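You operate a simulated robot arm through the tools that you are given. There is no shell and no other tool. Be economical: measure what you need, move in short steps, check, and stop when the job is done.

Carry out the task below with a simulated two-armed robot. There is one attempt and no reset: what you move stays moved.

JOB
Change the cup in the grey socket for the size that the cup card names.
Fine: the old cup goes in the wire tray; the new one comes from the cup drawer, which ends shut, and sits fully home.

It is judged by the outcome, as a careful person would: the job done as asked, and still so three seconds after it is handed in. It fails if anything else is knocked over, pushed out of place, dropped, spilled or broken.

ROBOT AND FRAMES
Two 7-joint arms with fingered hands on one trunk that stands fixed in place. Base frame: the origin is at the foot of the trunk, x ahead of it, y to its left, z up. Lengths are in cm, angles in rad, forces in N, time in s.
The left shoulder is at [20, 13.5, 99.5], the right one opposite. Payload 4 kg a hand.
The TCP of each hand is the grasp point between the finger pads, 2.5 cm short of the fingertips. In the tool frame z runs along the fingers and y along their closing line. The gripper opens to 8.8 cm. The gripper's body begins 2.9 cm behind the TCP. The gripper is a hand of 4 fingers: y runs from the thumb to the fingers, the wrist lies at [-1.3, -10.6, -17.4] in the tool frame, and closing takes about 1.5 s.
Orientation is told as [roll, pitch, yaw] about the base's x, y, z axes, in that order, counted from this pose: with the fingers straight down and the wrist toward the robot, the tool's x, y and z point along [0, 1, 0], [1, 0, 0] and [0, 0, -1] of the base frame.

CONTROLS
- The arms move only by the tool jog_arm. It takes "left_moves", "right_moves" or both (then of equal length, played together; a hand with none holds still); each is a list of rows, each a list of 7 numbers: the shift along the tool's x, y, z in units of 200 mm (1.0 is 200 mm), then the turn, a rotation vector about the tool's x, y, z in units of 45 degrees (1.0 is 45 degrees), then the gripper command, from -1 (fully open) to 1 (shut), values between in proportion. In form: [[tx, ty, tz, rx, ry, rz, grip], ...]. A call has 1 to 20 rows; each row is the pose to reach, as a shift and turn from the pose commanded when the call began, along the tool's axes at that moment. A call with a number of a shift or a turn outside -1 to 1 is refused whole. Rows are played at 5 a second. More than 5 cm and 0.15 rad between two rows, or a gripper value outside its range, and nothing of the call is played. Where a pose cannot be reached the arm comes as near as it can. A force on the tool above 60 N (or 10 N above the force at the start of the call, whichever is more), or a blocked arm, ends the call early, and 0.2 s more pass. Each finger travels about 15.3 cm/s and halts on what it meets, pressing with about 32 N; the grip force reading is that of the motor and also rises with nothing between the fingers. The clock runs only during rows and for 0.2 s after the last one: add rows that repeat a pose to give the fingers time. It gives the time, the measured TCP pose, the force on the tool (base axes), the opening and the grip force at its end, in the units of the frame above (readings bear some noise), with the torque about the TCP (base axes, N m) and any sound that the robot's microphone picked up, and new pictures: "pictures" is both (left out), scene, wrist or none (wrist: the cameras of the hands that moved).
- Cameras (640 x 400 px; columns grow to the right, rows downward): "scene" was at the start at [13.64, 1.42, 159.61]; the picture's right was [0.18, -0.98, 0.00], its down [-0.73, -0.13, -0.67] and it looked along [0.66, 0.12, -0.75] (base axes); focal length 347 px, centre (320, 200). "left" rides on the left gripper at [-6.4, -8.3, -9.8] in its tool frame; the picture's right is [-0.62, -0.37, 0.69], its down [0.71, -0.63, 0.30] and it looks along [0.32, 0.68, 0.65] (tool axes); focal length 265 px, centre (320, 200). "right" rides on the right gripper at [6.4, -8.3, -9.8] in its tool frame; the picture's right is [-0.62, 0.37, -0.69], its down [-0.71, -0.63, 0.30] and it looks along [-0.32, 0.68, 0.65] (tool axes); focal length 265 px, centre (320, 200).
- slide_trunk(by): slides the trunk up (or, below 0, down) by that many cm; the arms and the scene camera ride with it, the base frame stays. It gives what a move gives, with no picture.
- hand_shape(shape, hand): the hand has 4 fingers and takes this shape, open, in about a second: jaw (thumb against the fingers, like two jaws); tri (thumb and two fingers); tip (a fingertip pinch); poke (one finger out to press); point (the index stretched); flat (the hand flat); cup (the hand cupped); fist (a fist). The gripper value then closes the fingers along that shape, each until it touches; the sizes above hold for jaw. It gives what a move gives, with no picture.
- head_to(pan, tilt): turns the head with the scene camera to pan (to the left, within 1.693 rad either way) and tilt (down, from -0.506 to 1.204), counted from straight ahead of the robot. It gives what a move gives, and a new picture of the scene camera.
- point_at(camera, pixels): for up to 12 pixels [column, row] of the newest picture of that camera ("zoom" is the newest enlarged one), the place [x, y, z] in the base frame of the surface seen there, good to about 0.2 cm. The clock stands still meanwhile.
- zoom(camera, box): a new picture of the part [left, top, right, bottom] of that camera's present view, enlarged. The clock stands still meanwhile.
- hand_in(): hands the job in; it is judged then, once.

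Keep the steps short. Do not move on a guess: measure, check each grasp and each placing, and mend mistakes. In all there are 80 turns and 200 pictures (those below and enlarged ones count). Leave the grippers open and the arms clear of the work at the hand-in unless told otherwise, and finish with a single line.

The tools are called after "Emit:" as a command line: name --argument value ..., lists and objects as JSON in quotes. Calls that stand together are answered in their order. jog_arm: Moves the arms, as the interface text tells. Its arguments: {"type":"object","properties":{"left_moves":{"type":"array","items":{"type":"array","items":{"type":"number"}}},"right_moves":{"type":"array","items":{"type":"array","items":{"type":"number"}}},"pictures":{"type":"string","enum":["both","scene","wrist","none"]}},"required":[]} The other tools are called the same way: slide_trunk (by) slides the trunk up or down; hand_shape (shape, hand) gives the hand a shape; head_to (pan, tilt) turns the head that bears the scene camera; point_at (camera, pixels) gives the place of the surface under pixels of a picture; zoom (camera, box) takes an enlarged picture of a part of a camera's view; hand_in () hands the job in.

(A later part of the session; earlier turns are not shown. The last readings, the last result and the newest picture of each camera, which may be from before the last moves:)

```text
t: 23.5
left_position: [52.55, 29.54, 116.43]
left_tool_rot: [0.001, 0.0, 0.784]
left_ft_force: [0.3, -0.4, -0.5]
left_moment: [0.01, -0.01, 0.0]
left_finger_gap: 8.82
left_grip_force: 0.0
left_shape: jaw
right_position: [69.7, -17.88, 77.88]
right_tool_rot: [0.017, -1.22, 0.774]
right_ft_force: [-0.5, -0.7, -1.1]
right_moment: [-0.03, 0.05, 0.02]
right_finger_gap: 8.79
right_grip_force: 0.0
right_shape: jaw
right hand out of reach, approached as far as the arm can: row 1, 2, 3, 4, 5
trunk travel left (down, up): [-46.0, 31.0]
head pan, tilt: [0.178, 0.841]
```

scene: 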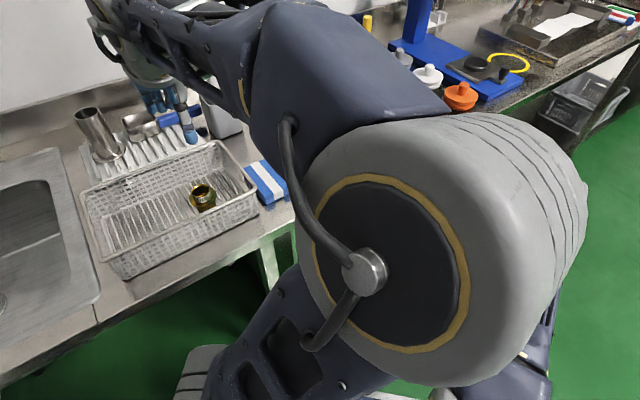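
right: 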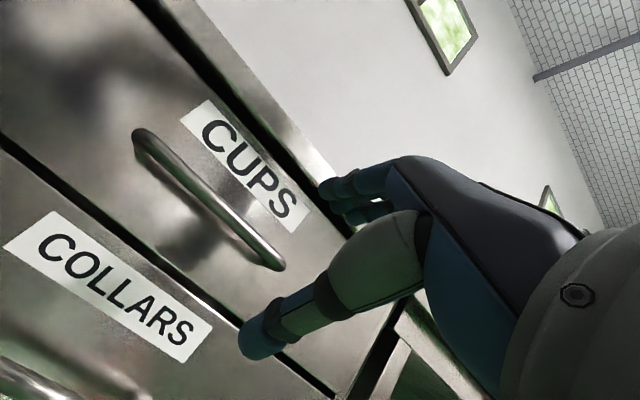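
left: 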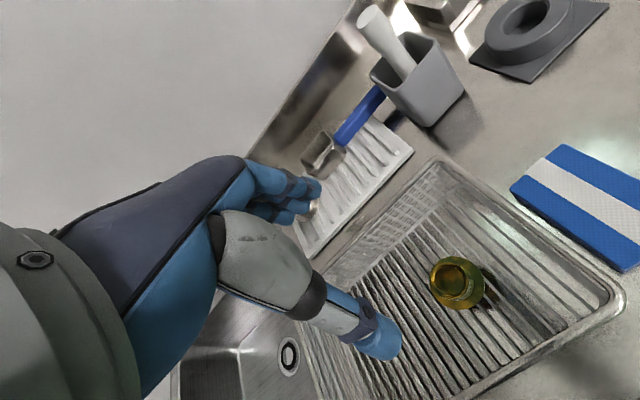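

The limit looks like the wrist's sideways bend, not its height. I'll reduce the hand's yaw by about 25°, since the bar can be gripped at an angle.

Emit:
jog_arm --right_moves '[[0, -0.13, 0.0475, 0, 0, 0, -1], [0, 0, 0, 0, 0, 0, -1]]' --pictures "none"

Emit:
jog_arm --right_moves '[[0, 0, 0, 0, -0.13, 0.048, -1], [0, 0, 0, 0, -0.26, 0.095, -1], [0, 0, 0, 0, -0.39, 0.143, -1], [0, 0, 0, 0, -0.522, 0.19, -1], [0, 0, 0, 0, -0.522, 0.19, -1]]'

```text
t: 24.1
left_position: [52.55, 29.55, 116.33]
left_tool_rot: [0.0, 0.0, 0.786]
left_ft_force: [-0.1, -0.1, 0.3]
left_moment: [0.01, 0.0, 0.0]
left_finger_gap: 8.77
left_grip_force: 0.1
left_shape: jaw
right_position: [69.97, -17.95, 77.83]
right_tool_rot: [0.007, -1.222, 0.78]
right_ft_force: [-0.6, 0.1, 0.1]
right_moment: [-0.01, -0.01, -0.01]
right_finger_gap: 8.79
right_grip_force: 0.1
right_shape: jaw
trunk travel left (down, up): [-46.0, 31.0]
head pan, tilt: [0.178, 0.841]
```

```text
t: 25.3
left_position: [52.56, 29.61, 116.42]
left_tool_rot: [0.001, -0.001, 0.786]
left_ft_force: [-0.3, -1.0, 0.2]
left_moment: [0.02, -0.02, 0.0]
left_finger_gap: 8.77
left_grip_force: 0.0
left_shape: jaw
right_position: [73.73, -18.84, 78.71]
right_tool_rot: [0.009, -1.219, 0.342]
right_ft_force: [-0.1, 0.4, 0.3]
right_moment: [0.01, 0.0, 0.01]
right_finger_gap: 8.77
right_grip_force: 0.0
right_shape: jaw
right hand out of reach, approached as far as the arm can: row 1, 2, 3, 4, 5
trunk travel left (down, up): [-46.0, 31.0]
head pan, tilt: [0.178, 0.841]
```

scene: 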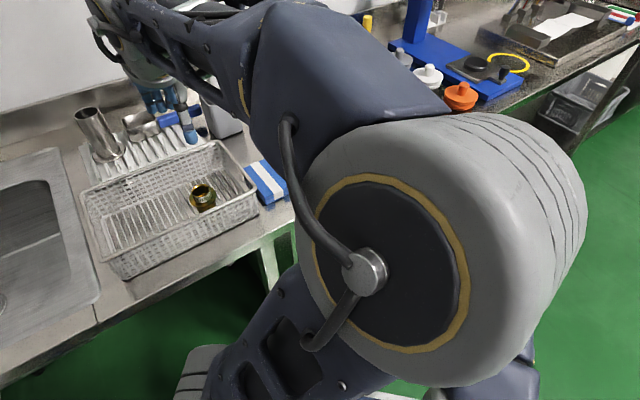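
right: 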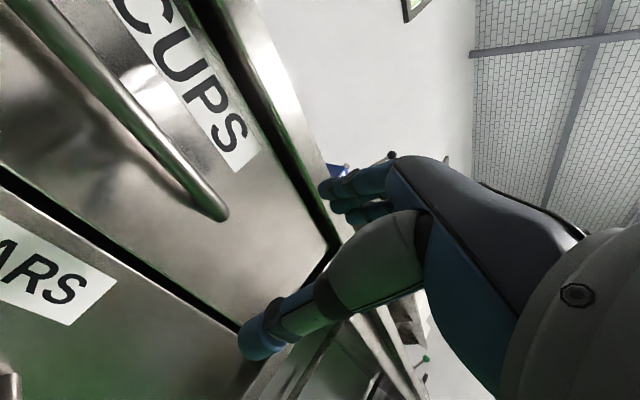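

A horizontal hand doesn't suit this arm. I'll hook the handle with fingers pointing down instead: the fingers go between the bar and the drawer face, and the body stays in front of the bench edge. First I back off and rotate back to fingers-down.

Emit:
jog_arm --right_moves '[[0, 0.046, -0.07, 0.167, 0, 0, -1], [0, 0.092, -0.14, 0.333, 0, 0, -1], [0, 0.138, -0.21, 0.5, 0, 0, -1], [0, 0.183, -0.28, 0.667, 0, 0, -1], [0, 0.23, -0.35, 0.833, 0, 0, -1], [0, 0.275, -0.415, 1, 0, 0, -1], [0, 0.275, -0.415, 1, 0, 0, -1]]' --pictures "none"

```text
t: 26.9
left_position: [52.59, 29.53, 116.46]
left_tool_rot: [-0.001, 0.001, 0.785]
left_ft_force: [0.4, -0.2, -0.1]
left_moment: [0.02, -0.02, -0.03]
left_finger_gap: 8.78
left_grip_force: 0.1
left_shape: jaw
right_position: [68.21, -20.79, 86.78]
right_tool_rot: [0.002, -0.432, 0.349]
right_ft_force: [-0.2, 0.5, -0.3]
right_moment: [-0.02, 0.01, 0.0]
right_finger_gap: 8.78
right_grip_force: 0.0
right_shape: jaw
trunk travel left (down, up): [-46.0, 31.0]
head pan, tilt: [0.178, 0.841]
```

Emit:
jog_arm --right_moves '[[0, 0, 0, 0.18, 0, 0, -1], [0, 0, 0, 0.36, 0, 0, -1], [0, 0, 0, 0.55, 0, 0, -1], [0, 0, 0, 0.55, 0, 0, -1]]' --pictures "none"

Emit:
jog_arm --right_moves '[[0, 0, 0, 0, 0, -0.18, -1], [0, 0, 0, 0, 0, -0.36, -1], [0, 0, 0, 0, 0, -0.555, -1], [0, 0, 0, 0, 0, -0.555, -1]]'

```text
t: 27.9
left_position: [52.34, 29.58, 116.41]
left_tool_rot: [-0.001, 0.0, 0.784]
left_ft_force: [0.3, 0.1, -0.2]
left_moment: [-0.02, -0.02, 0.0]
left_finger_gap: 8.78
left_grip_force: 0.1
left_shape: jaw
right_position: [68.19, -20.77, 86.82]
right_tool_rot: [0.0, -0.001, 0.351]
right_ft_force: [-0.2, -0.2, 0.6]
right_moment: [0.01, 0.0, -0.04]
right_finger_gap: 8.78
right_grip_force: 0.0
right_shape: jaw
trunk travel left (down, up): [-46.0, 31.0]
head pan, tilt: [0.178, 0.841]
```

```text
refused: row 3 steps farther than a row can; nothing moved
```

Emit:
jog_arm --right_moves '[[0, 0, 0, 0, 0, -0.185, -1], [0, 0, 0, 0, 0, -0.37, -1], [0, 0, 0, 0, 0, -0.553, -1], [0, 0, 0, 0, 0, -0.553, -1]]'

```text
t: 28.9
left_position: [52.44, 29.63, 116.43]
left_tool_rot: [0.0, 0.001, 0.784]
left_ft_force: [-0.3, -0.3, 0.8]
left_moment: [-0.02, -0.01, -0.02]
left_finger_gap: 8.77
left_grip_force: 0.1
left_shape: jaw
right_position: [68.32, -20.72, 86.79]
right_tool_rot: [0.0, -0.003, 0.784]
right_ft_force: [0.6, 0.0, -0.2]
right_moment: [-0.02, 0.02, -0.03]
right_finger_gap: 8.81
right_grip_force: 0.1
right_shape: jaw
trunk travel left (down, up): [-46.0, 31.0]
head pan, tilt: [0.178, 0.841]
```

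scene: 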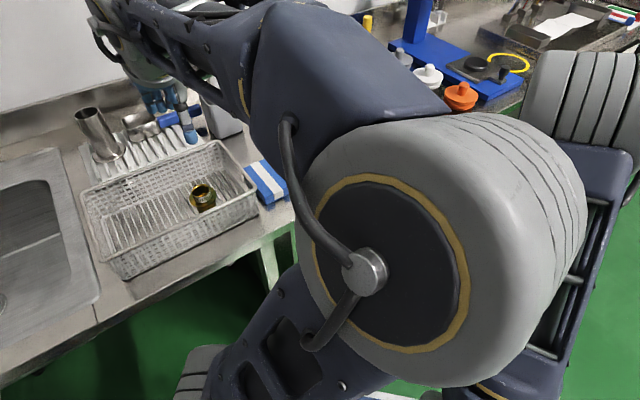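
right: 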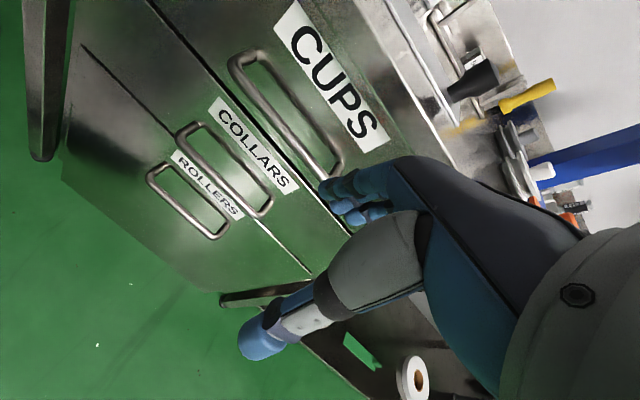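

The bar is clearly visible now. I'll measure it again with the right camera and move the left arm further out so its elbow doesn't block the head camera.

Emit:
point_at --camera "right" --pixels '[[240, 85], [265, 118], [295, 150], [325, 178], [340, 165], [300, 195], [370, 160], [420, 60], [330, 20], [290, 60], [200, 20]]'

Emit:
zoom --camera "right" --box '[200, 0, 440, 230]'

Emit:
jog_arm --left_moves '[[0.02, 0.13, 0.06, 0, 0, 0, -1], [0.04, 0.26, 0.12, 0, 0, 0, -1], [0.06, 0.38, 0.2, 0, 0, 0, -1], [0.08, 0.51, 0.3, 0, 0, 0, -1], [0.106, 0.636, 0.42, 0, 0, 0, -1], [0.106, 0.636, 0.42, 0, 0, 0, -1]]' --pictures "scene"

```text
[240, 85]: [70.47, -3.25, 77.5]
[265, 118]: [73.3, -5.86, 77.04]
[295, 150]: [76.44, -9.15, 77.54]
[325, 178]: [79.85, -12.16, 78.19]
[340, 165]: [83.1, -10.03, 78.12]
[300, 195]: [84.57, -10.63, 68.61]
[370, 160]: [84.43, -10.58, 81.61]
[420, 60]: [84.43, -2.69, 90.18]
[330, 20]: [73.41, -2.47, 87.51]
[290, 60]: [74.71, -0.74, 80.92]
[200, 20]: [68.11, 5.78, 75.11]
```

```text
1.74 times, centred on (320, 115) of right
```

zoom: 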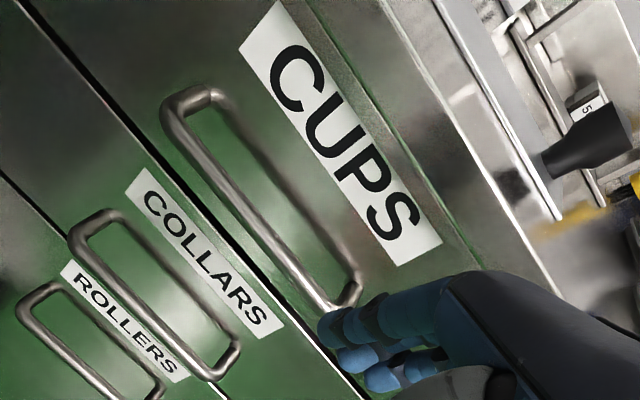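

```text
t: 30.3
left_position: [59.89, 40.16, 108.09]
left_tool_rot: [-0.002, -0.003, 0.785]
left_ft_force: [0.7, 0.0, 0.1]
left_moment: [-0.01, -0.01, 0.03]
left_finger_gap: 8.78
left_grip_force: 0.1
left_shape: jaw
right_position: [68.21, -20.69, 86.83]
right_tool_rot: [0.001, -0.003, 0.784]
right_ft_force: [-0.2, -0.3, 0.3]
right_moment: [0.01, 0.01, -0.02]
right_finger_gap: 8.78
right_grip_force: 0.1
right_shape: jaw
trunk travel left (down, up): [-46.0, 31.0]
head pan, tilt: [0.178, 0.841]
```

scene: 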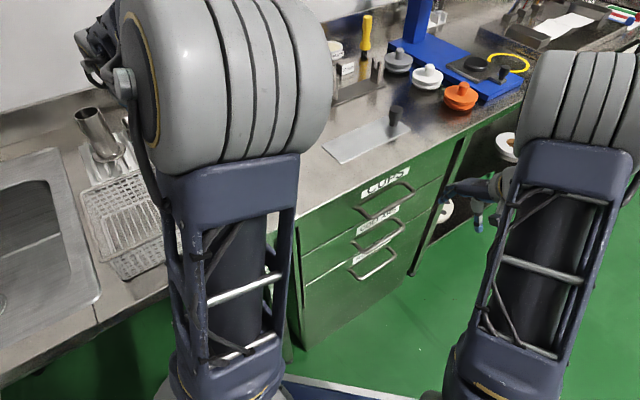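

The bar is centred near u≈48.1, z≈77.6, mid-length at (74.9, -6.9). I'll align with mid-bar, then slide in over the bar with the tips at about z 79.5.

Emit:
jog_arm --right_moves '[[0.12, 0.1, 0.1, 0, 0, 0, -1], [0.25, 0.2, 0.24, 0, 0, 0, -1], [0.25, 0.3, 0.24, 0, 0, 0, -1], [0.25, 0.4, 0.24, 0, 0, 0, -1], [0.25, 0.5, 0.24, 0, 0, 0, -1], [0.25, 0.5, 0.24, 0, 0, 0, -1]]'

Emit:
zoom --camera "scene" --box '[320, 150, 480, 250]'

```text
t: 31.7
left_position: [59.9, 40.12, 108.14]
left_tool_rot: [0.0, -0.001, 0.786]
left_ft_force: [-0.8, 0.7, 0.1]
left_moment: [0.02, 0.04, 0.0]
left_finger_gap: 8.78
left_grip_force: 0.1
left_shape: jaw
right_position: [71.99, -10.3, 81.94]
right_tool_rot: [0.001, -0.004, 0.785]
right_ft_force: [-1.0, -0.4, -0.2]
right_moment: [0.04, 0.03, 0.01]
right_finger_gap: 8.8
right_grip_force: 0.1
right_shape: jaw
trunk travel left (down, up): [-46.0, 31.0]
head pan, tilt: [0.178, 0.841]
```

scene: 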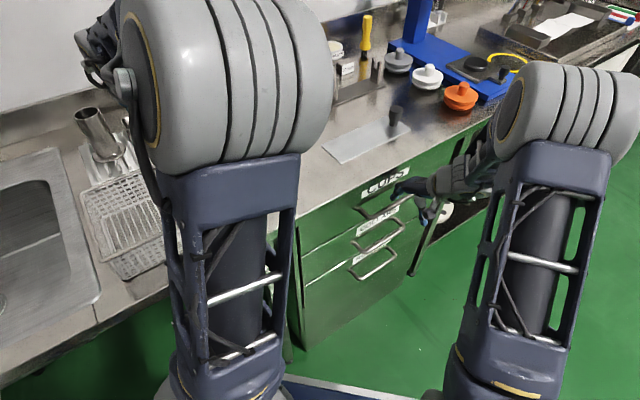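
right: 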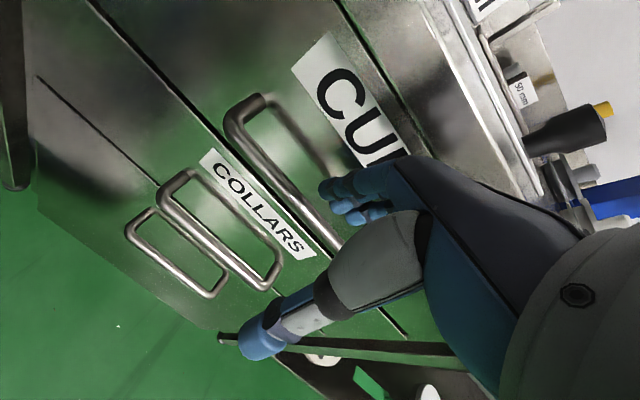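

```text
4.00 times, centred on (400, 200) of scene
```

zoom: 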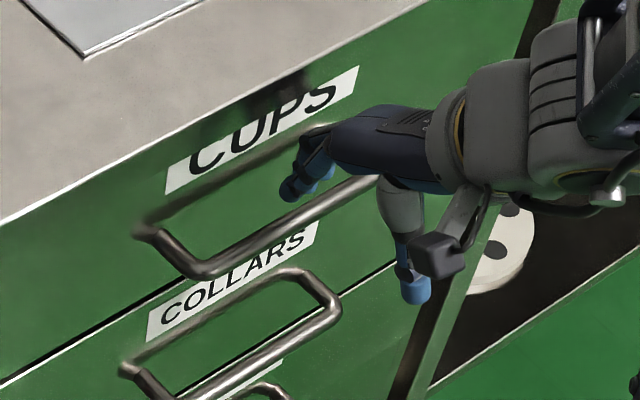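

The fingers are over the loop. I'll check where the fingertips are relative to the bar.

Emit:
point_at --camera "zoom" --pixels '[[288, 190], [300, 170], [325, 170], [310, 140], [415, 290], [300, 215], [330, 130]]'

Emit:
zoom --camera "right" --box '[260, 130, 420, 260]'

```text
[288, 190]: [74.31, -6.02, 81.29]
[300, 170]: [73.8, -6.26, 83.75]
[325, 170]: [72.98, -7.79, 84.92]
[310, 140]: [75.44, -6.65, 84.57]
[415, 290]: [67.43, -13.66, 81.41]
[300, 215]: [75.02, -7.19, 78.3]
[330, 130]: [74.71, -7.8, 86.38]
```

```text
3.08 times, centred on (340, 195) of right
```

zoom: 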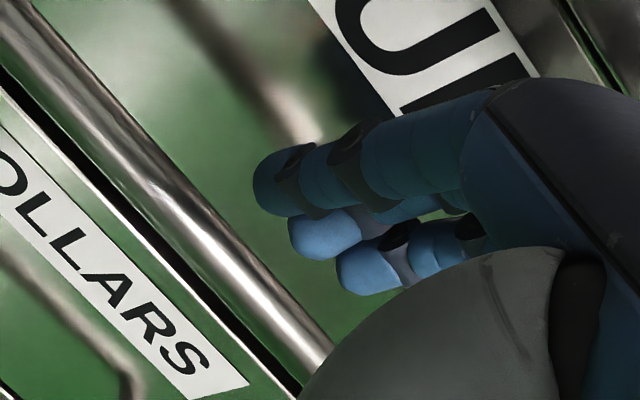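

The fingertips are at u≈48.9, so I need about 1 cm more inward before going down behind the bar.

Emit:
jog_arm --right_moves '[[0, 0.03, 0, 0, 0, 0, -1], [0, 0.055, 0, 0, 0, 0, -1], [0, 0.055, 0.05, 0, 0, 0, -1], [0, 0.055, 0.1, 0, 0, 0, -1], [0, 0.055, 0.16, 0, 0, 0, -1], [0, 0.055, 0.16, 0, 0, 0, -1]]'

Emit:
zoom --camera "right" --box '[260, 110, 420, 240]'

Emit:
zoom --camera "scene" --box '[320, 150, 480, 250]'

```text
t: 33.1
left_position: [59.82, 40.19, 108.1]
left_tool_rot: [-0.001, -0.001, 0.787]
left_ft_force: [-0.7, -0.5, 0.1]
left_moment: [-0.04, 0.0, 0.01]
left_finger_gap: 8.77
left_grip_force: 0.1
left_shape: jaw
right_position: [72.59, -9.37, 78.91]
right_tool_rot: [0.0, -0.004, 0.784]
right_ft_force: [0.6, -0.2, -0.1]
right_moment: [0.02, 0.02, 0.01]
right_finger_gap: 8.77
right_grip_force: 0.1
right_shape: jaw
trunk travel left (down, up): [-46.0, 31.0]
head pan, tilt: [0.178, 0.841]
```

scene: 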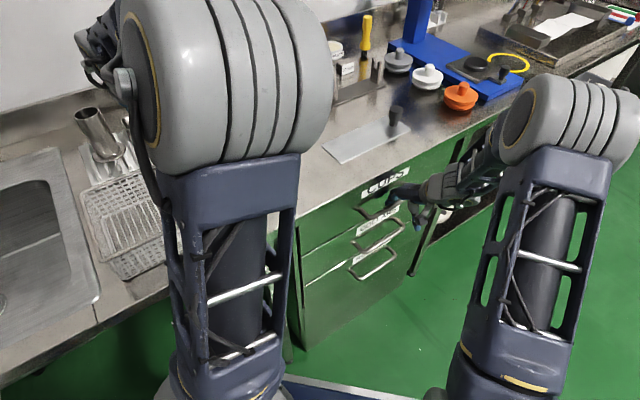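
right: 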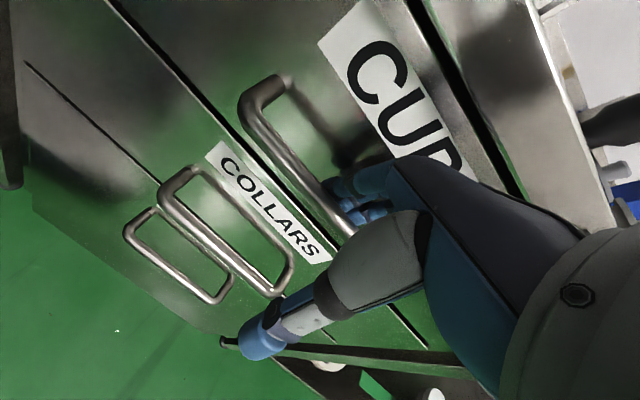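

```text
3.08 times, centred on (340, 175) of right
```

zoom: 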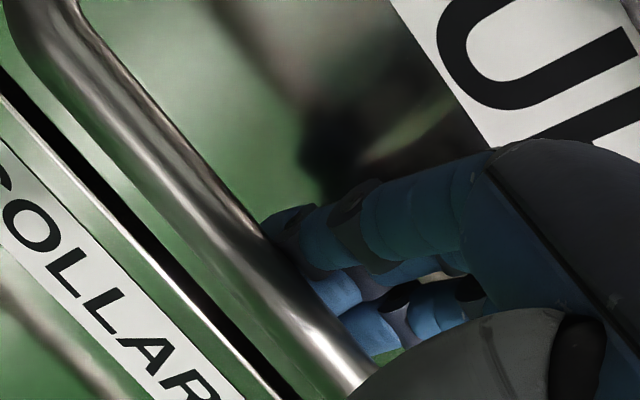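

```text
4.00 times, centred on (400, 200) of scene
```

zoom: 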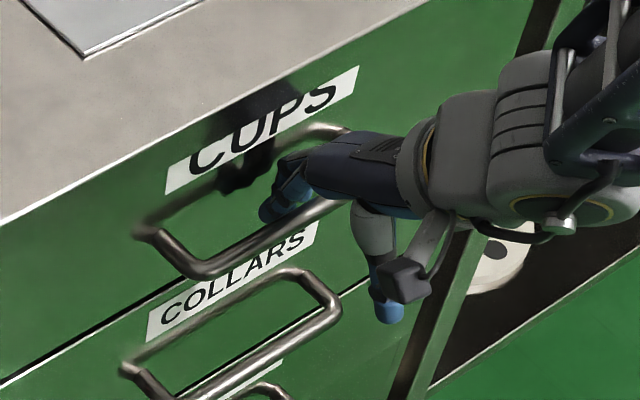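

The fingers are behind the bar. I'll drop 0.5 cm more and pull out 4 cm to test.

Emit:
jog_arm --right_moves '[[0, 0, 0.025, 0, 0, 0, -1], [0, -0.06, 0.025, 0, 0, 0, -1], [0, -0.12, 0.025, 0, 0, 0, -1], [0, -0.18, 0.025, 0, 0, 0, -1], [0, -0.24, 0.025, 0, 0, 0, -1], [0, -0.24, 0.025, 0, 0, 0, -1]]'

```text
t: 34.5
left_position: [59.96, 40.21, 108.13]
left_tool_rot: [0.001, 0.0, 0.786]
left_ft_force: [0.2, -0.6, 0.4]
left_moment: [0.0, 0.04, -0.01]
left_finger_gap: 8.83
left_grip_force: 0.0
left_shape: jaw
right_position: [69.1, -12.71, 78.22]
right_tool_rot: [0.001, -0.004, 0.783]
right_ft_force: [0.4, -0.6, -0.1]
right_moment: [0.0, 0.02, -0.01]
right_finger_gap: 8.78
right_grip_force: 0.0
right_shape: jaw
trunk travel left (down, up): [-46.0, 31.0]
head pan, tilt: [0.178, 0.841]
```

scene: 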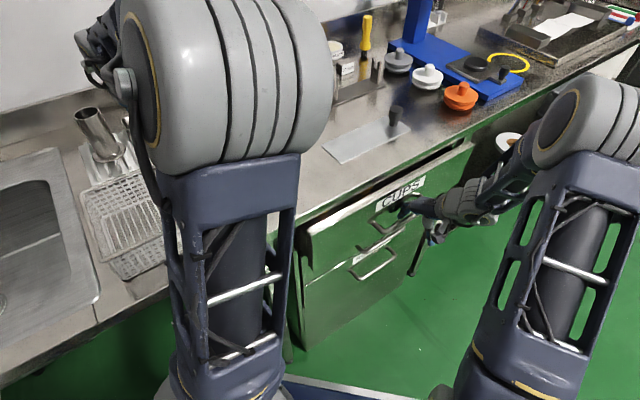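
right: 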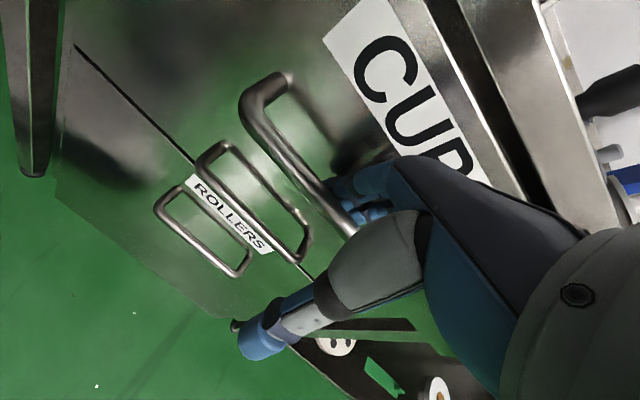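

It's opening freely. I'll continue about 14 cm more.

Emit:
jog_arm --right_moves '[[0, -0.1, 0, 0, 0, 0, -1], [0, -0.2, 0, 0, 0, 0, -1], [0, -0.3, 0, 0, 0, 0, -1], [0, -0.4, 0, 0, 0, 0, -1], [0, -0.5, 0, 0, 0, 0, -1], [0, -0.6, 0, 0, 0, 0, -1], [0, -0.7, 0, 0, 0, 0, -1], [0, -0.7, 0, 0, 0, 0, -1]]'

```text
t: 36.3
left_position: [59.86, 40.07, 108.22]
left_tool_rot: [0.0, 0.001, 0.785]
left_ft_force: [0.4, -1.0, -0.7]
left_moment: [-0.01, -0.03, 0.0]
left_finger_gap: 8.79
left_grip_force: 0.1
left_shape: jaw
right_position: [59.05, -22.53, 78.16]
right_tool_rot: [0.0, -0.004, 0.785]
right_ft_force: [-0.5, -0.1, 0.2]
right_moment: [-0.01, 0.0, -0.01]
right_finger_gap: 8.76
right_grip_force: 0.0
right_shape: jaw
trunk travel left (down, up): [-46.0, 31.0]
head pan, tilt: [0.178, 0.841]
```

scene: 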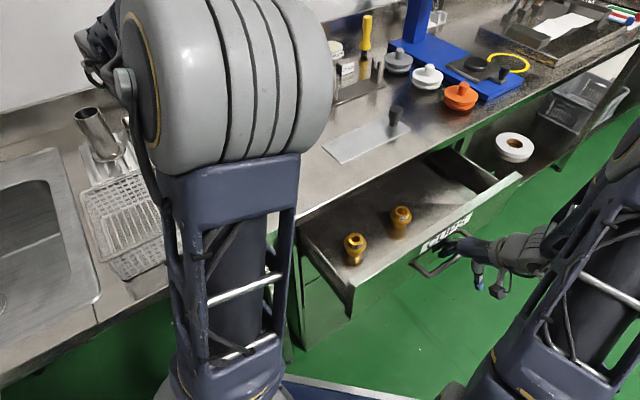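
right: 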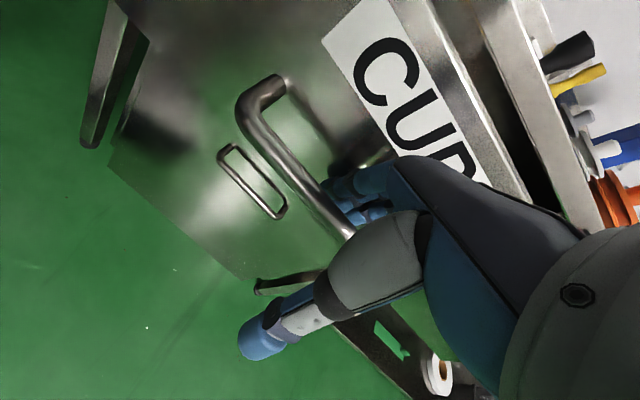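

The drawer is open and two brass cups are visible. I'll zoom in to read their markings.

Emit:
zoom --camera "scene" --box '[330, 195, 430, 275]'

Emit:
zoom --camera "scene" --box '[290, 140, 530, 330]'

```text
5.00 times, centred on (380, 235) of scene
```

zoom: 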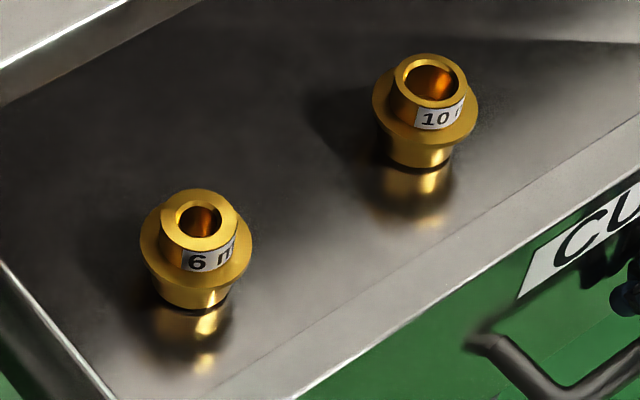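

```text
2.11 times, centred on (410, 235) of scene
```

zoom: 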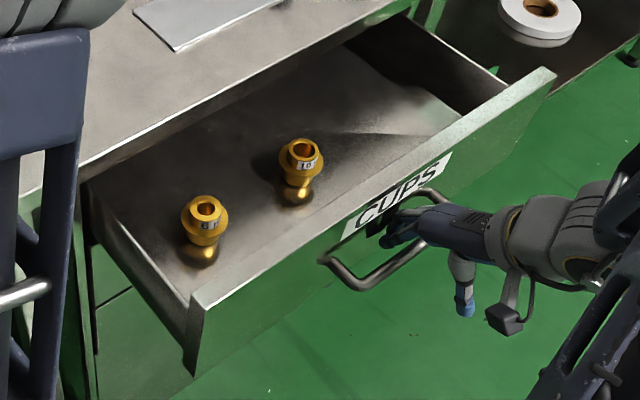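

The left cup in the drawer is the 6 ml. I'll measure it and the drawer walls.

Emit:
point_at --camera "zoom" --pixels '[[207, 208], [196, 210], [203, 230], [185, 217], [226, 217], [203, 242], [200, 265], [100, 190], [190, 300], [205, 300], [300, 160], [270, 240]]'

Emit:
zoom --camera "scene" --box '[334, 225, 374, 250]'

Emit:
point_at --camera "zoom" --pixels '[[290, 100], [370, 100], [340, 40], [320, 200], [200, 180], [440, 180], [330, 270], [310, 340]]'

```text
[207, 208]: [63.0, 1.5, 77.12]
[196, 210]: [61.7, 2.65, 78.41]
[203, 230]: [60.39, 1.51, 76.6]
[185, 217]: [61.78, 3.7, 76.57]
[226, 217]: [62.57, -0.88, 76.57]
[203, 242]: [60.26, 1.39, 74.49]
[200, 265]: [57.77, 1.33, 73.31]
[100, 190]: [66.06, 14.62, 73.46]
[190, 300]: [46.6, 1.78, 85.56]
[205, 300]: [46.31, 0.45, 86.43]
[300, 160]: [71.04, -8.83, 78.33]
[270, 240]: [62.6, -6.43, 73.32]
```

```text
16.00 times, centred on (354, 238) of scene
```

zoom: 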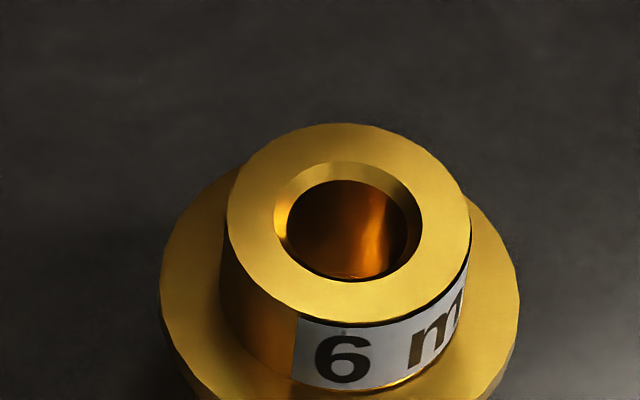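

```text
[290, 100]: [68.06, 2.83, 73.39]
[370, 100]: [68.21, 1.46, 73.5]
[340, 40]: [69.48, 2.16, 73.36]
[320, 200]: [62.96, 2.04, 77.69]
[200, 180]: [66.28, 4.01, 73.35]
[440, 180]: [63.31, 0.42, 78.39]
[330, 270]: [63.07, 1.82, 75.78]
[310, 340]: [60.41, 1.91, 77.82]
```

The 6 ml cup is at about (62.1, 1.6): top z 78.4, floor 73.35, same neck size as the old cup. The 10 ml cup stands 15 cm away. I'll lift the right hand off the handle and move it clear to the right.

Emit:
jog_arm --right_moves '[[0, 0.01, -0.05, 0, 0, 0, -1], [0, 0.01, -0.15, 0, 0, 0, -1], [0, 0.01, -0.3, 0, 0, 0, -1], [0, 0, -0.45, 0, 0, 0, -1], [-0.1, -0.1, -0.6, 0, 0, 0, -1], [-0.25, -0.25, -0.7, 0, 0, 0, -1], [-0.4, -0.35, -0.75, 0, 0, 0, -1], [-0.4, -0.35, -0.75, 0, 0, 0, -1]]' --pictures "scene"

```text
t: 38.1
left_position: [59.86, 40.15, 108.0]
left_tool_rot: [0.0, 0.0, 0.786]
left_ft_force: [0.3, 0.3, 0.8]
left_moment: [0.01, 0.02, 0.0]
left_finger_gap: 8.79
left_grip_force: 0.1
left_shape: jaw
right_position: [60.12, -33.47, 93.4]
right_tool_rot: [-0.001, -0.003, 0.783]
right_ft_force: [0.2, -0.7, 1.3]
right_moment: [0.02, -0.01, -0.02]
right_finger_gap: 8.78
right_grip_force: 0.0
right_shape: jaw
trunk travel left (down, up): [-46.0, 31.0]
head pan, tilt: [0.178, 0.841]
```

scene: 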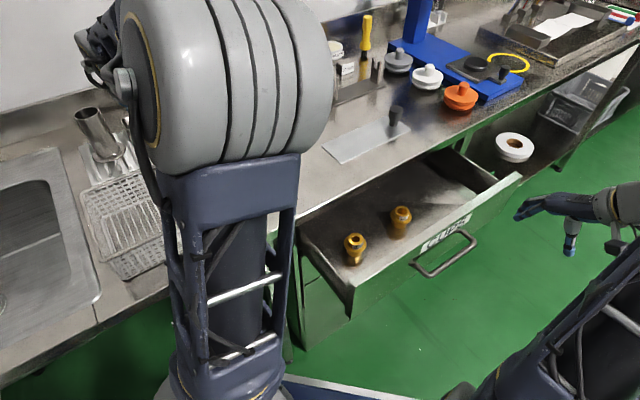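

Now I'll bring the left hand over the drawer, turning it to yaw -45° so the wrist is over the open left side. This goes in two stages.

Emit:
jog_arm --left_moves '[[-0.09, -0.08, 0, 0, 0, 0.143, -1], [-0.19, -0.17, 0, 0, 0, 0.286, -1], [-0.29, -0.26, 0, 0, 0, 0.429, -1], [-0.38, -0.34, 0, 0, 0, 0.571, -1], [-0.48, -0.43, 0, 0, 0, 0.714, -1], [-0.57, -0.51, 0, 0, 0, 0.857, -1], [-0.67, -0.6, 0, 0, 0, 1, -1], [-0.67, -0.6, 0, 0, 0, 1, -1]]' --pictures "scene"

```text
t: 39.9
left_position: [60.81, 22.09, 107.91]
left_tool_rot: [0.001, 0.001, -0.002]
left_ft_force: [0.2, 0.0, -0.1]
left_moment: [0.02, 0.0, -0.01]
left_finger_gap: 8.76
left_grip_force: 0.0
left_shape: jaw
right_position: [59.96, -33.35, 93.33]
right_tool_rot: [0.0, -0.004, 0.784]
right_ft_force: [-0.1, -0.5, -0.2]
right_moment: [-0.01, 0.02, -0.02]
right_finger_gap: 8.8
right_grip_force: 0.1
right_shape: jaw
trunk travel left (down, up): [-46.0, 31.0]
head pan, tilt: [0.178, 0.841]
```

scene: 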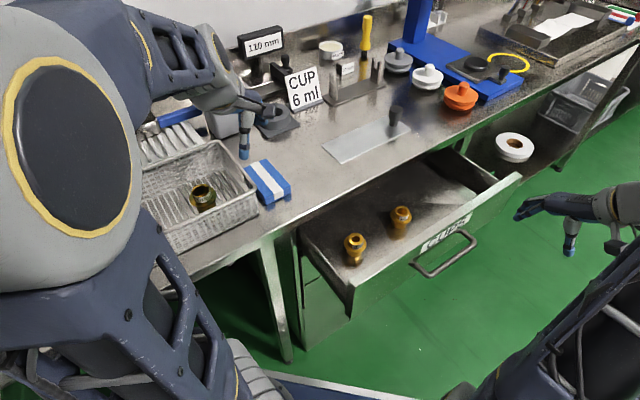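

Emit:
jog_arm --left_moves '[[-0.14, 0, 0, 0, 0, 0.143, -1], [-0.28, 0.01, 0, 0, 0, 0.286, -1], [-0.43, 0.02, 0.05, 0, 0, 0.429, -1], [-0.57, 0.03, 0.1, 0, 0, 0.571, -1], [-0.71, 0.04, 0.2, 0, 0, 0.714, -1], [-0.85, 0.05, 0.3, 0, 0, 0.857, -1], [-1, 0.065, 0.4, 0, 0, 1, -1], [-1, 0.065, 0.4, 0, 0, 1, -1]]'

```text
t: 41.7
left_position: [62.23, 2.19, 99.85]
left_tool_rot: [0.0, 0.0, -0.788]
left_ft_force: [-0.2, 0.5, 0.5]
left_moment: [0.05, 0.0, 0.01]
left_finger_gap: 8.78
left_grip_force: 0.0
left_shape: jaw
right_position: [60.08, -33.44, 93.36]
right_tool_rot: [0.0, -0.004, 0.785]
right_ft_force: [-0.2, -0.2, -0.2]
right_moment: [0.0, -0.02, -0.04]
right_finger_gap: 8.78
right_grip_force: 0.0
right_shape: jaw
trunk travel left (down, up): [-46.0, 31.0]
head pan, tilt: [0.178, 0.841]
```

scene: 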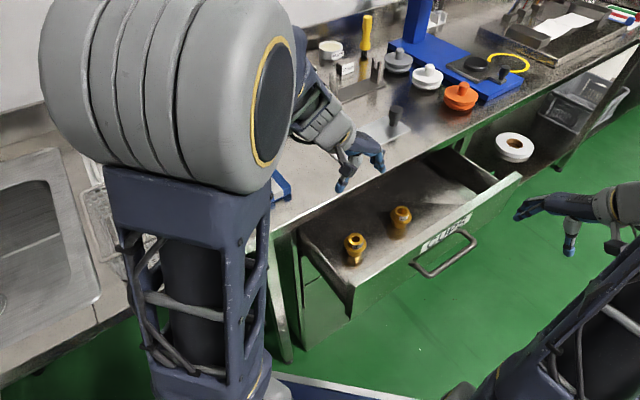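
left: 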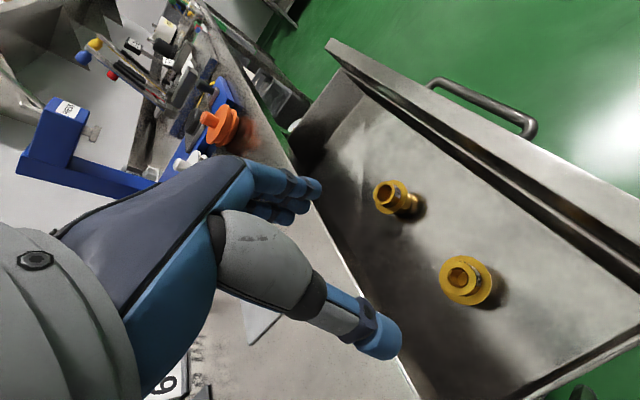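

I'll measure the 6 ml cup (the nearer one, around (465,280)) from this camera and confirm its label.

Emit:
zoom --camera "left" --box '[420, 235, 520, 320]'

Emit:
point_at --camera "zoom" --pixels '[[190, 190], [215, 270], [265, 195], [330, 250], [245, 290], [350, 320], [130, 250]]'

Emit:
point_at --camera "left" --pixels '[[330, 215], [400, 360], [640, 240], [500, 160], [420, 80], [570, 365]]'

```text
4.71 times, centred on (470, 278) of left
```

zoom: 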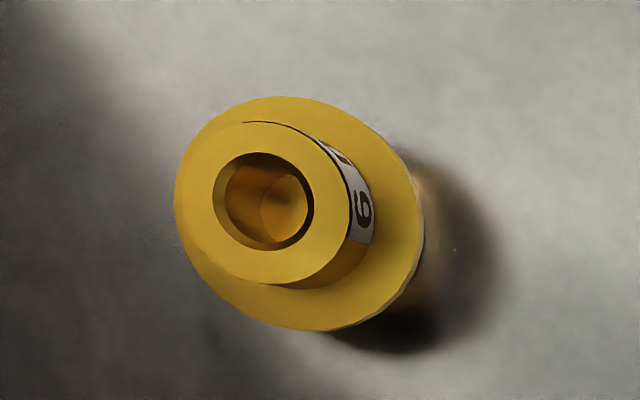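

```text
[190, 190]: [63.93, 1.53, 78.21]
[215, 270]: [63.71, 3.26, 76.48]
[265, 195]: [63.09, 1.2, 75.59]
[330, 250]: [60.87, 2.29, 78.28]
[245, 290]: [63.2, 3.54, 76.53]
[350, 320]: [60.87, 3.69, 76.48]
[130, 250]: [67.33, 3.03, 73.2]
```

```text
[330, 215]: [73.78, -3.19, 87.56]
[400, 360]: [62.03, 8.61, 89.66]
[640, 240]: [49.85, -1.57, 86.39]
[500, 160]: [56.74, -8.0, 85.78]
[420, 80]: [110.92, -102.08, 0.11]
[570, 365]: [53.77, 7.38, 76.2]
```

Both views agree: cup centre (62.0, 1.57), and the "6" is visible on the label. I'll lower to z≈84, just above it.

Emit:
jog_arm --left_moves '[[-0.028, 0.015, 0.1, 0, 0, 0, -1], [-0.028, 0.015, 0.25, 0, 0, 0, -1], [-0.028, 0.015, 0.4, 0, 0, 0, -1], [-0.028, 0.015, 0.55, 0, 0, 0, -1], [-0.028, 0.015, 0.68, 0, 0, 0, -1], [-0.028, 0.015, 0.79, 0, 0, 0, -1], [-0.028, 0.015, 0.79, 0, 0, 0, -1]]'

```text
t: 43.3
left_position: [62.06, 1.48, 84.22]
left_tool_rot: [0.001, 0.001, -0.786]
left_ft_force: [-0.3, -0.2, -0.2]
left_moment: [-0.02, 0.03, -0.03]
left_finger_gap: 8.8
left_grip_force: 0.0
left_shape: jaw
right_position: [60.12, -33.39, 93.37]
right_tool_rot: [0.0, -0.003, 0.786]
right_ft_force: [-0.2, -0.7, -0.3]
right_moment: [-0.04, 0.01, -0.05]
right_finger_gap: 8.78
right_grip_force: 0.1
right_shape: jaw
trunk travel left (down, up): [-46.0, 31.0]
head pan, tilt: [0.178, 0.841]
```

scene: 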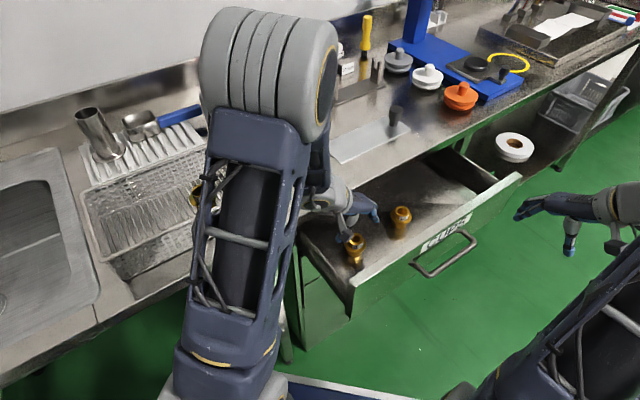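
left: 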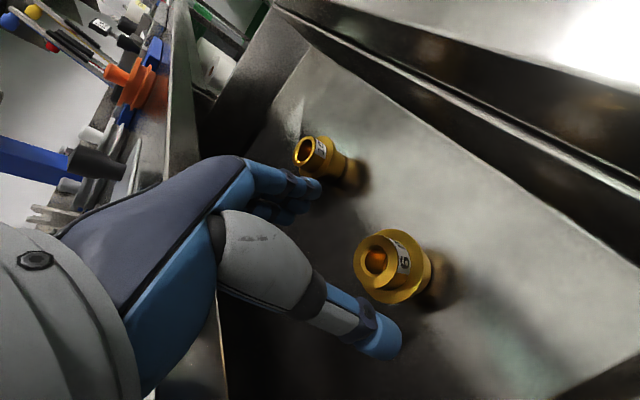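

I'll check the left elbow's clearance to the bench items before lowering further.

Emit:
point_at --camera "scene" --pixels '[[265, 60], [325, 70], [330, 150], [320, 190], [250, 12], [335, 200]]'

Emit:
zoom --camera "scene" --box '[290, 120, 430, 280]'

```text
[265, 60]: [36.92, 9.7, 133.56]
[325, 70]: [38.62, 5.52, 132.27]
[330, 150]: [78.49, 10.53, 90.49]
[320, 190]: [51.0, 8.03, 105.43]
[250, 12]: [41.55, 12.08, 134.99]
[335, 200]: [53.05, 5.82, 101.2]
```

```text
2.50 times, centred on (360, 200) of scene
```

zoom: 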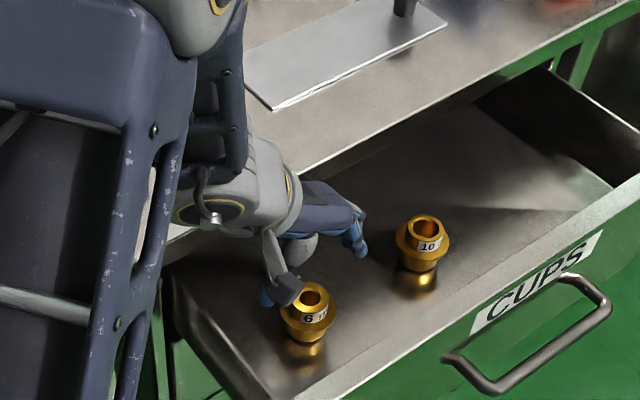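

The elbow is high and clear. I'll descend the last 4.5 cm to the neck.

Emit:
jog_arm --left_moves '[[0, 0.002, 0.08, 0, 0, 0, -1], [0, 0.002, 0.15, 0, 0, 0, -1], [0, 0.002, 0.2, 0, 0, 0, -1], [0, 0.002, 0.226, 0, 0, 0, -1], [0, 0.002, 0.226, 0, 0, 0, -1]]' --pictures "wrist"

Emit:
zoom --camera "left" --box '[220, 150, 460, 350]'

Emit:
point_at --camera "zoom" --pixels '[[285, 145], [330, 235], [262, 200], [355, 170], [420, 350], [240, 90], [400, 200]]'

```text
t: 44.5
left_position: [62.07, 1.51, 79.66]
left_tool_rot: [0.001, 0.0, -0.786]
left_ft_force: [0.1, 0.2, 0.0]
left_moment: [-0.03, -0.01, -0.01]
left_finger_gap: 8.77
left_grip_force: 0.1
left_shape: jaw
right_position: [60.11, -33.35, 93.39]
right_tool_rot: [0.0, -0.005, 0.786]
right_ft_force: [1.3, 0.2, 0.4]
right_moment: [-0.02, 0.03, 0.0]
right_finger_gap: 8.8
right_grip_force: 0.1
right_shape: jaw
trunk travel left (down, up): [-46.0, 31.0]
head pan, tilt: [0.178, 0.841]
```

left: 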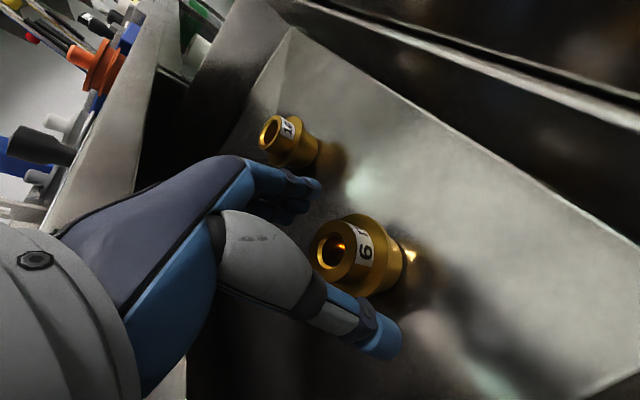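

```text
2.00 times, centred on (340, 250) of left
```

zoom: 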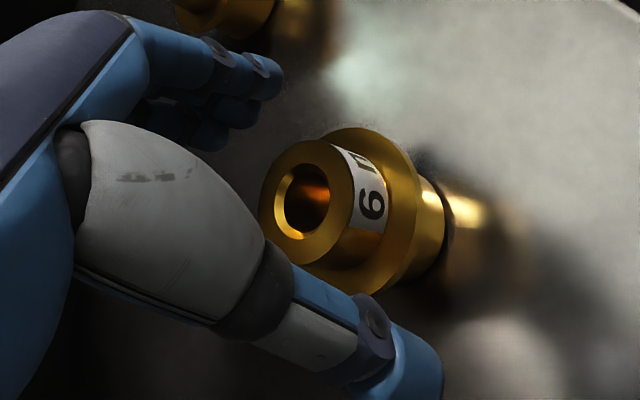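

```text
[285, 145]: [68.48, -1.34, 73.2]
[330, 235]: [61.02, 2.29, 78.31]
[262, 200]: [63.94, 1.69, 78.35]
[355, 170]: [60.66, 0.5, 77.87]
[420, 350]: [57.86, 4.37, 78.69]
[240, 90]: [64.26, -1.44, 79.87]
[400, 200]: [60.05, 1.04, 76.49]
```

Alignment matches the first grasp. Closing.

Emit:
jog_arm --left_moves '[[0, 0, 0, 0, 0, 0, -0.3], [0, 0, 0, 0, 0, 0, 0.2], [0, 0, 0, 0, 0, 0, 0.6], [0, 0, 0, 0, 0, 0, 1], [0, 0, 0, 0, 0, 0, 1], [0, 0, 0, 0, 0, 0, 1], [0, 0, 0, 0, 0, 0, 1], [0, 0, 0, 0, 0, 0, 1], [0, 0, 0, 0, 0, 0, 1]]' --pictures "none"

Emit:
zoom --camera "left" --box '[220, 150, 460, 350]'

```text
t: 46.5
left_position: [62.11, 1.47, 79.66]
left_tool_rot: [0.0, 0.001, -0.786]
left_ft_force: [1.0, -0.2, -0.1]
left_moment: [-0.02, 0.02, 0.02]
left_finger_gap: 2.58
left_grip_force: 32.2
left_shape: jaw
right_position: [60.09, -33.51, 93.27]
right_tool_rot: [0.001, -0.003, 0.786]
right_ft_force: [-0.1, -0.4, -0.2]
right_moment: [-0.03, -0.01, 0.03]
right_finger_gap: 8.74
right_grip_force: 0.0
right_shape: jaw
trunk travel left (down, up): [-46.0, 31.0]
head pan, tilt: [0.178, 0.841]
```

```text
2.00 times, centred on (340, 250) of left
```

zoom: 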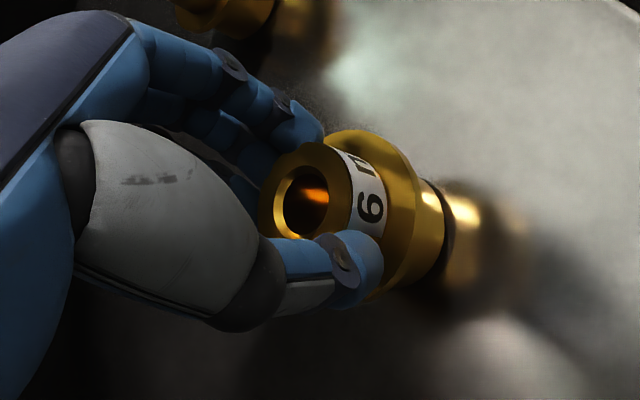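

Same grip reading as before (2.58). I'll lift straight up.

Emit:
jog_arm --left_moves '[[0, 0, -0.05, 0, 0, 0, 1], [0, 0, -0.15, 0, 0, 0, 1], [0, 0, -0.3, 0, 0, 0, 1], [0, 0, -0.45, 0, 0, 0, 1], [0, 0, -0.6, 0, 0, 0, 1], [0, 0, -0.75, 0, 0, 0, 1], [0, 0, -0.9, 0, 0, 0, 1], [0, 0, -1, 0, 0, 0, 1], [0, 0, -1, 0, 0, 0, 1]]'

```text
t: 48.5
left_position: [62.0, 1.47, 100.07]
left_tool_rot: [-0.001, -0.001, -0.786]
left_ft_force: [0.2, -0.2, -1.6]
left_moment: [0.0, -0.01, 0.0]
left_finger_gap: 2.6
left_grip_force: 32.2
left_shape: jaw
right_position: [60.05, -33.24, 93.42]
right_tool_rot: [0.001, -0.002, 0.785]
right_ft_force: [-0.1, -0.3, 0.1]
right_moment: [0.0, 0.03, 0.01]
right_finger_gap: 8.77
right_grip_force: 0.1
right_shape: jaw
trunk travel left (down, up): [-46.0, 31.0]
head pan, tilt: [0.178, 0.841]
```

scene: 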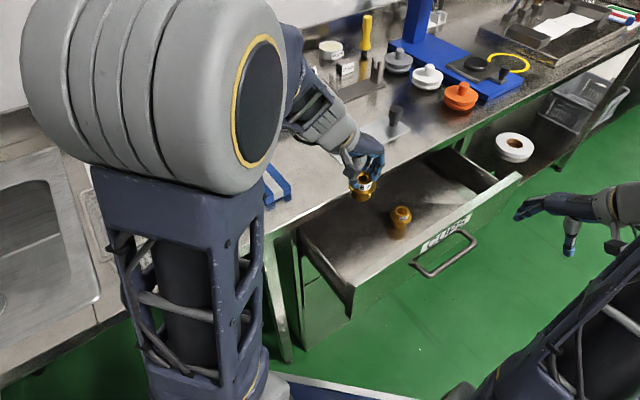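
left: 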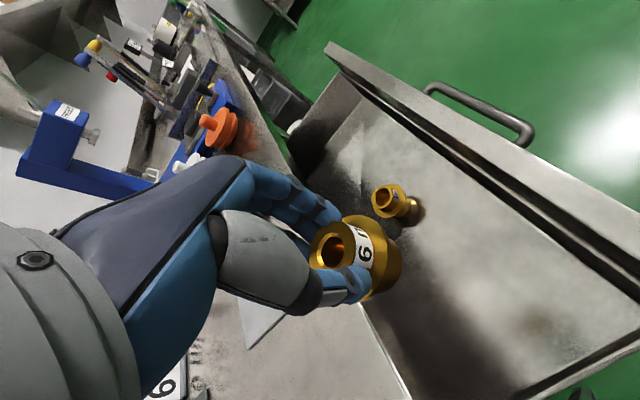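

Lifted securely. I'll raise the trunk back up 14 cm, which also lifts both hands clear, for the same reach as before.

Emit:
slide_trunk --by 14

Emit:
jog_arm --left_moves '[[0, 0, 0, 0, 0, -0.167, 1], [0, 0, 0, 0, 0, -0.333, 1], [0.05, 0.05, 0, 0, 0, -0.5, 1], [0.1, 0.1, 0, 0, 0, -0.667, 1], [0.2, 0.15, 0, 0, 0, -0.833, 1], [0.3, 0.2, 0, 0, 0, -1, 1], [0.3, 0.2, 0, 0, 0, -1, 1]]' --pictures "scene"

```text
t: 50.1
left_position: [61.87, 1.55, 113.96]
left_tool_rot: [0.0, 0.0, -0.786]
left_ft_force: [0.1, 0.6, -1.3]
left_moment: [-0.03, 0.0, 0.0]
left_finger_gap: 2.62
left_grip_force: 31.7
left_shape: jaw
right_position: [60.07, -33.5, 107.34]
right_tool_rot: [0.0, -0.003, 0.786]
right_ft_force: [0.4, -0.3, -0.4]
right_moment: [0.02, 0.01, -0.03]
right_finger_gap: 8.78
right_grip_force: 0.2
right_shape: jaw
trunk travel left (down, up): [-60.0, 17.0]
head pan, tilt: [0.178, 0.841]
```

```text
t: 51.7
left_position: [69.07, 3.01, 114.13]
left_tool_rot: [0.0, 0.003, 0.0]
left_ft_force: [0.5, -0.2, -1.8]
left_moment: [0.02, -0.01, 0.01]
left_finger_gap: 2.61
left_grip_force: 31.9
left_shape: jaw
right_position: [60.04, -33.33, 107.22]
right_tool_rot: [-0.001, -0.004, 0.785]
right_ft_force: [-0.4, 0.2, 0.8]
right_moment: [-0.03, 0.02, 0.02]
right_finger_gap: 8.8
right_grip_force: 0.0
right_shape: jaw
trunk travel left (down, up): [-60.0, 17.0]
head pan, tilt: [0.178, 0.841]
```

scene: 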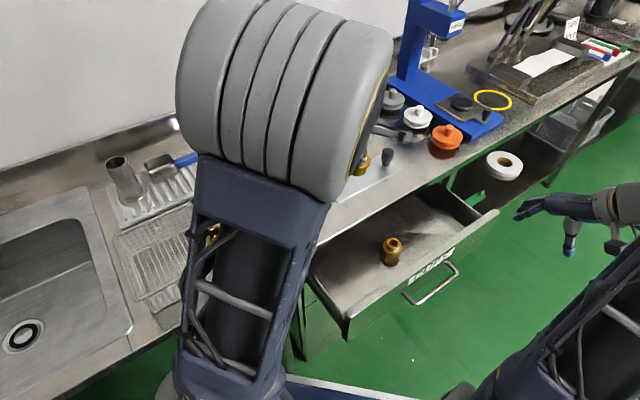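

Emit:
jog_arm --left_moves '[[0.126, 0.086, 0, 0, 0, -0.143, 1], [0.251, 0.173, 0, 0, 0, -0.286, 1], [0.377, 0.259, 0, 0, 0, -0.429, 1], [0.503, 0.346, 0, 0, 0, -0.571, 1], [0.629, 0.432, 0.03, 0, 0, -0.714, 1], [0.754, 0.519, 0.06, 0, 0, -0.857, 1], [0.88, 0.605, 0.1, 0, 0, -1, 1], [0.88, 0.605, 0.1, 0, 0, -1, 1]]'

```text
t: 53.5
left_position: [81.02, 20.63, 112.1]
left_tool_rot: [-0.001, 0.0, 0.786]
left_ft_force: [-0.5, -0.3, -0.1]
left_moment: [0.02, -0.02, 0.02]
left_finger_gap: 2.6
left_grip_force: 31.4
left_shape: jaw
right_position: [59.92, -33.54, 107.4]
right_tool_rot: [0.0, -0.003, 0.786]
right_ft_force: [-0.6, -0.2, -0.3]
right_moment: [-0.01, 0.0, 0.0]
right_finger_gap: 8.81
right_grip_force: 0.0
right_shape: jaw
trunk travel left (down, up): [-60.0, 17.0]
head pan, tilt: [0.178, 0.841]
```

scene: 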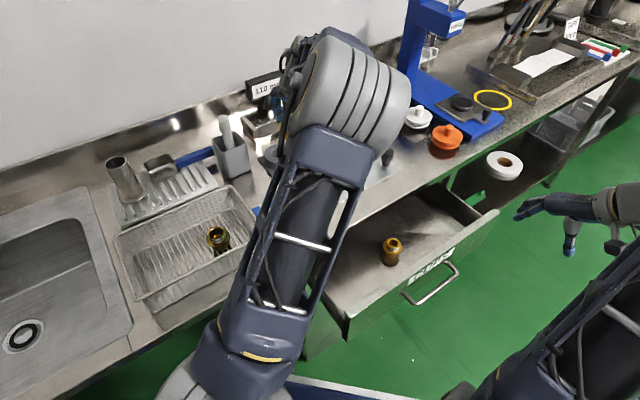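
left: 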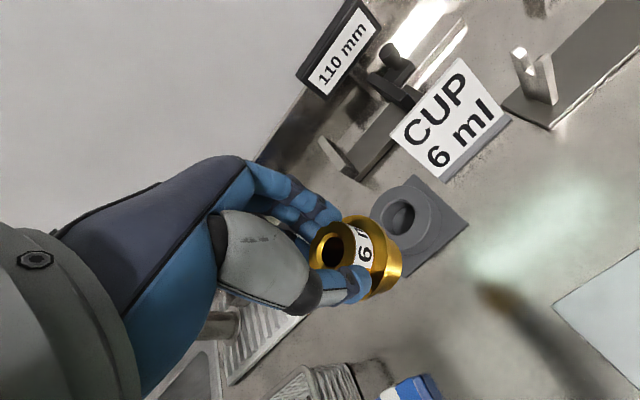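

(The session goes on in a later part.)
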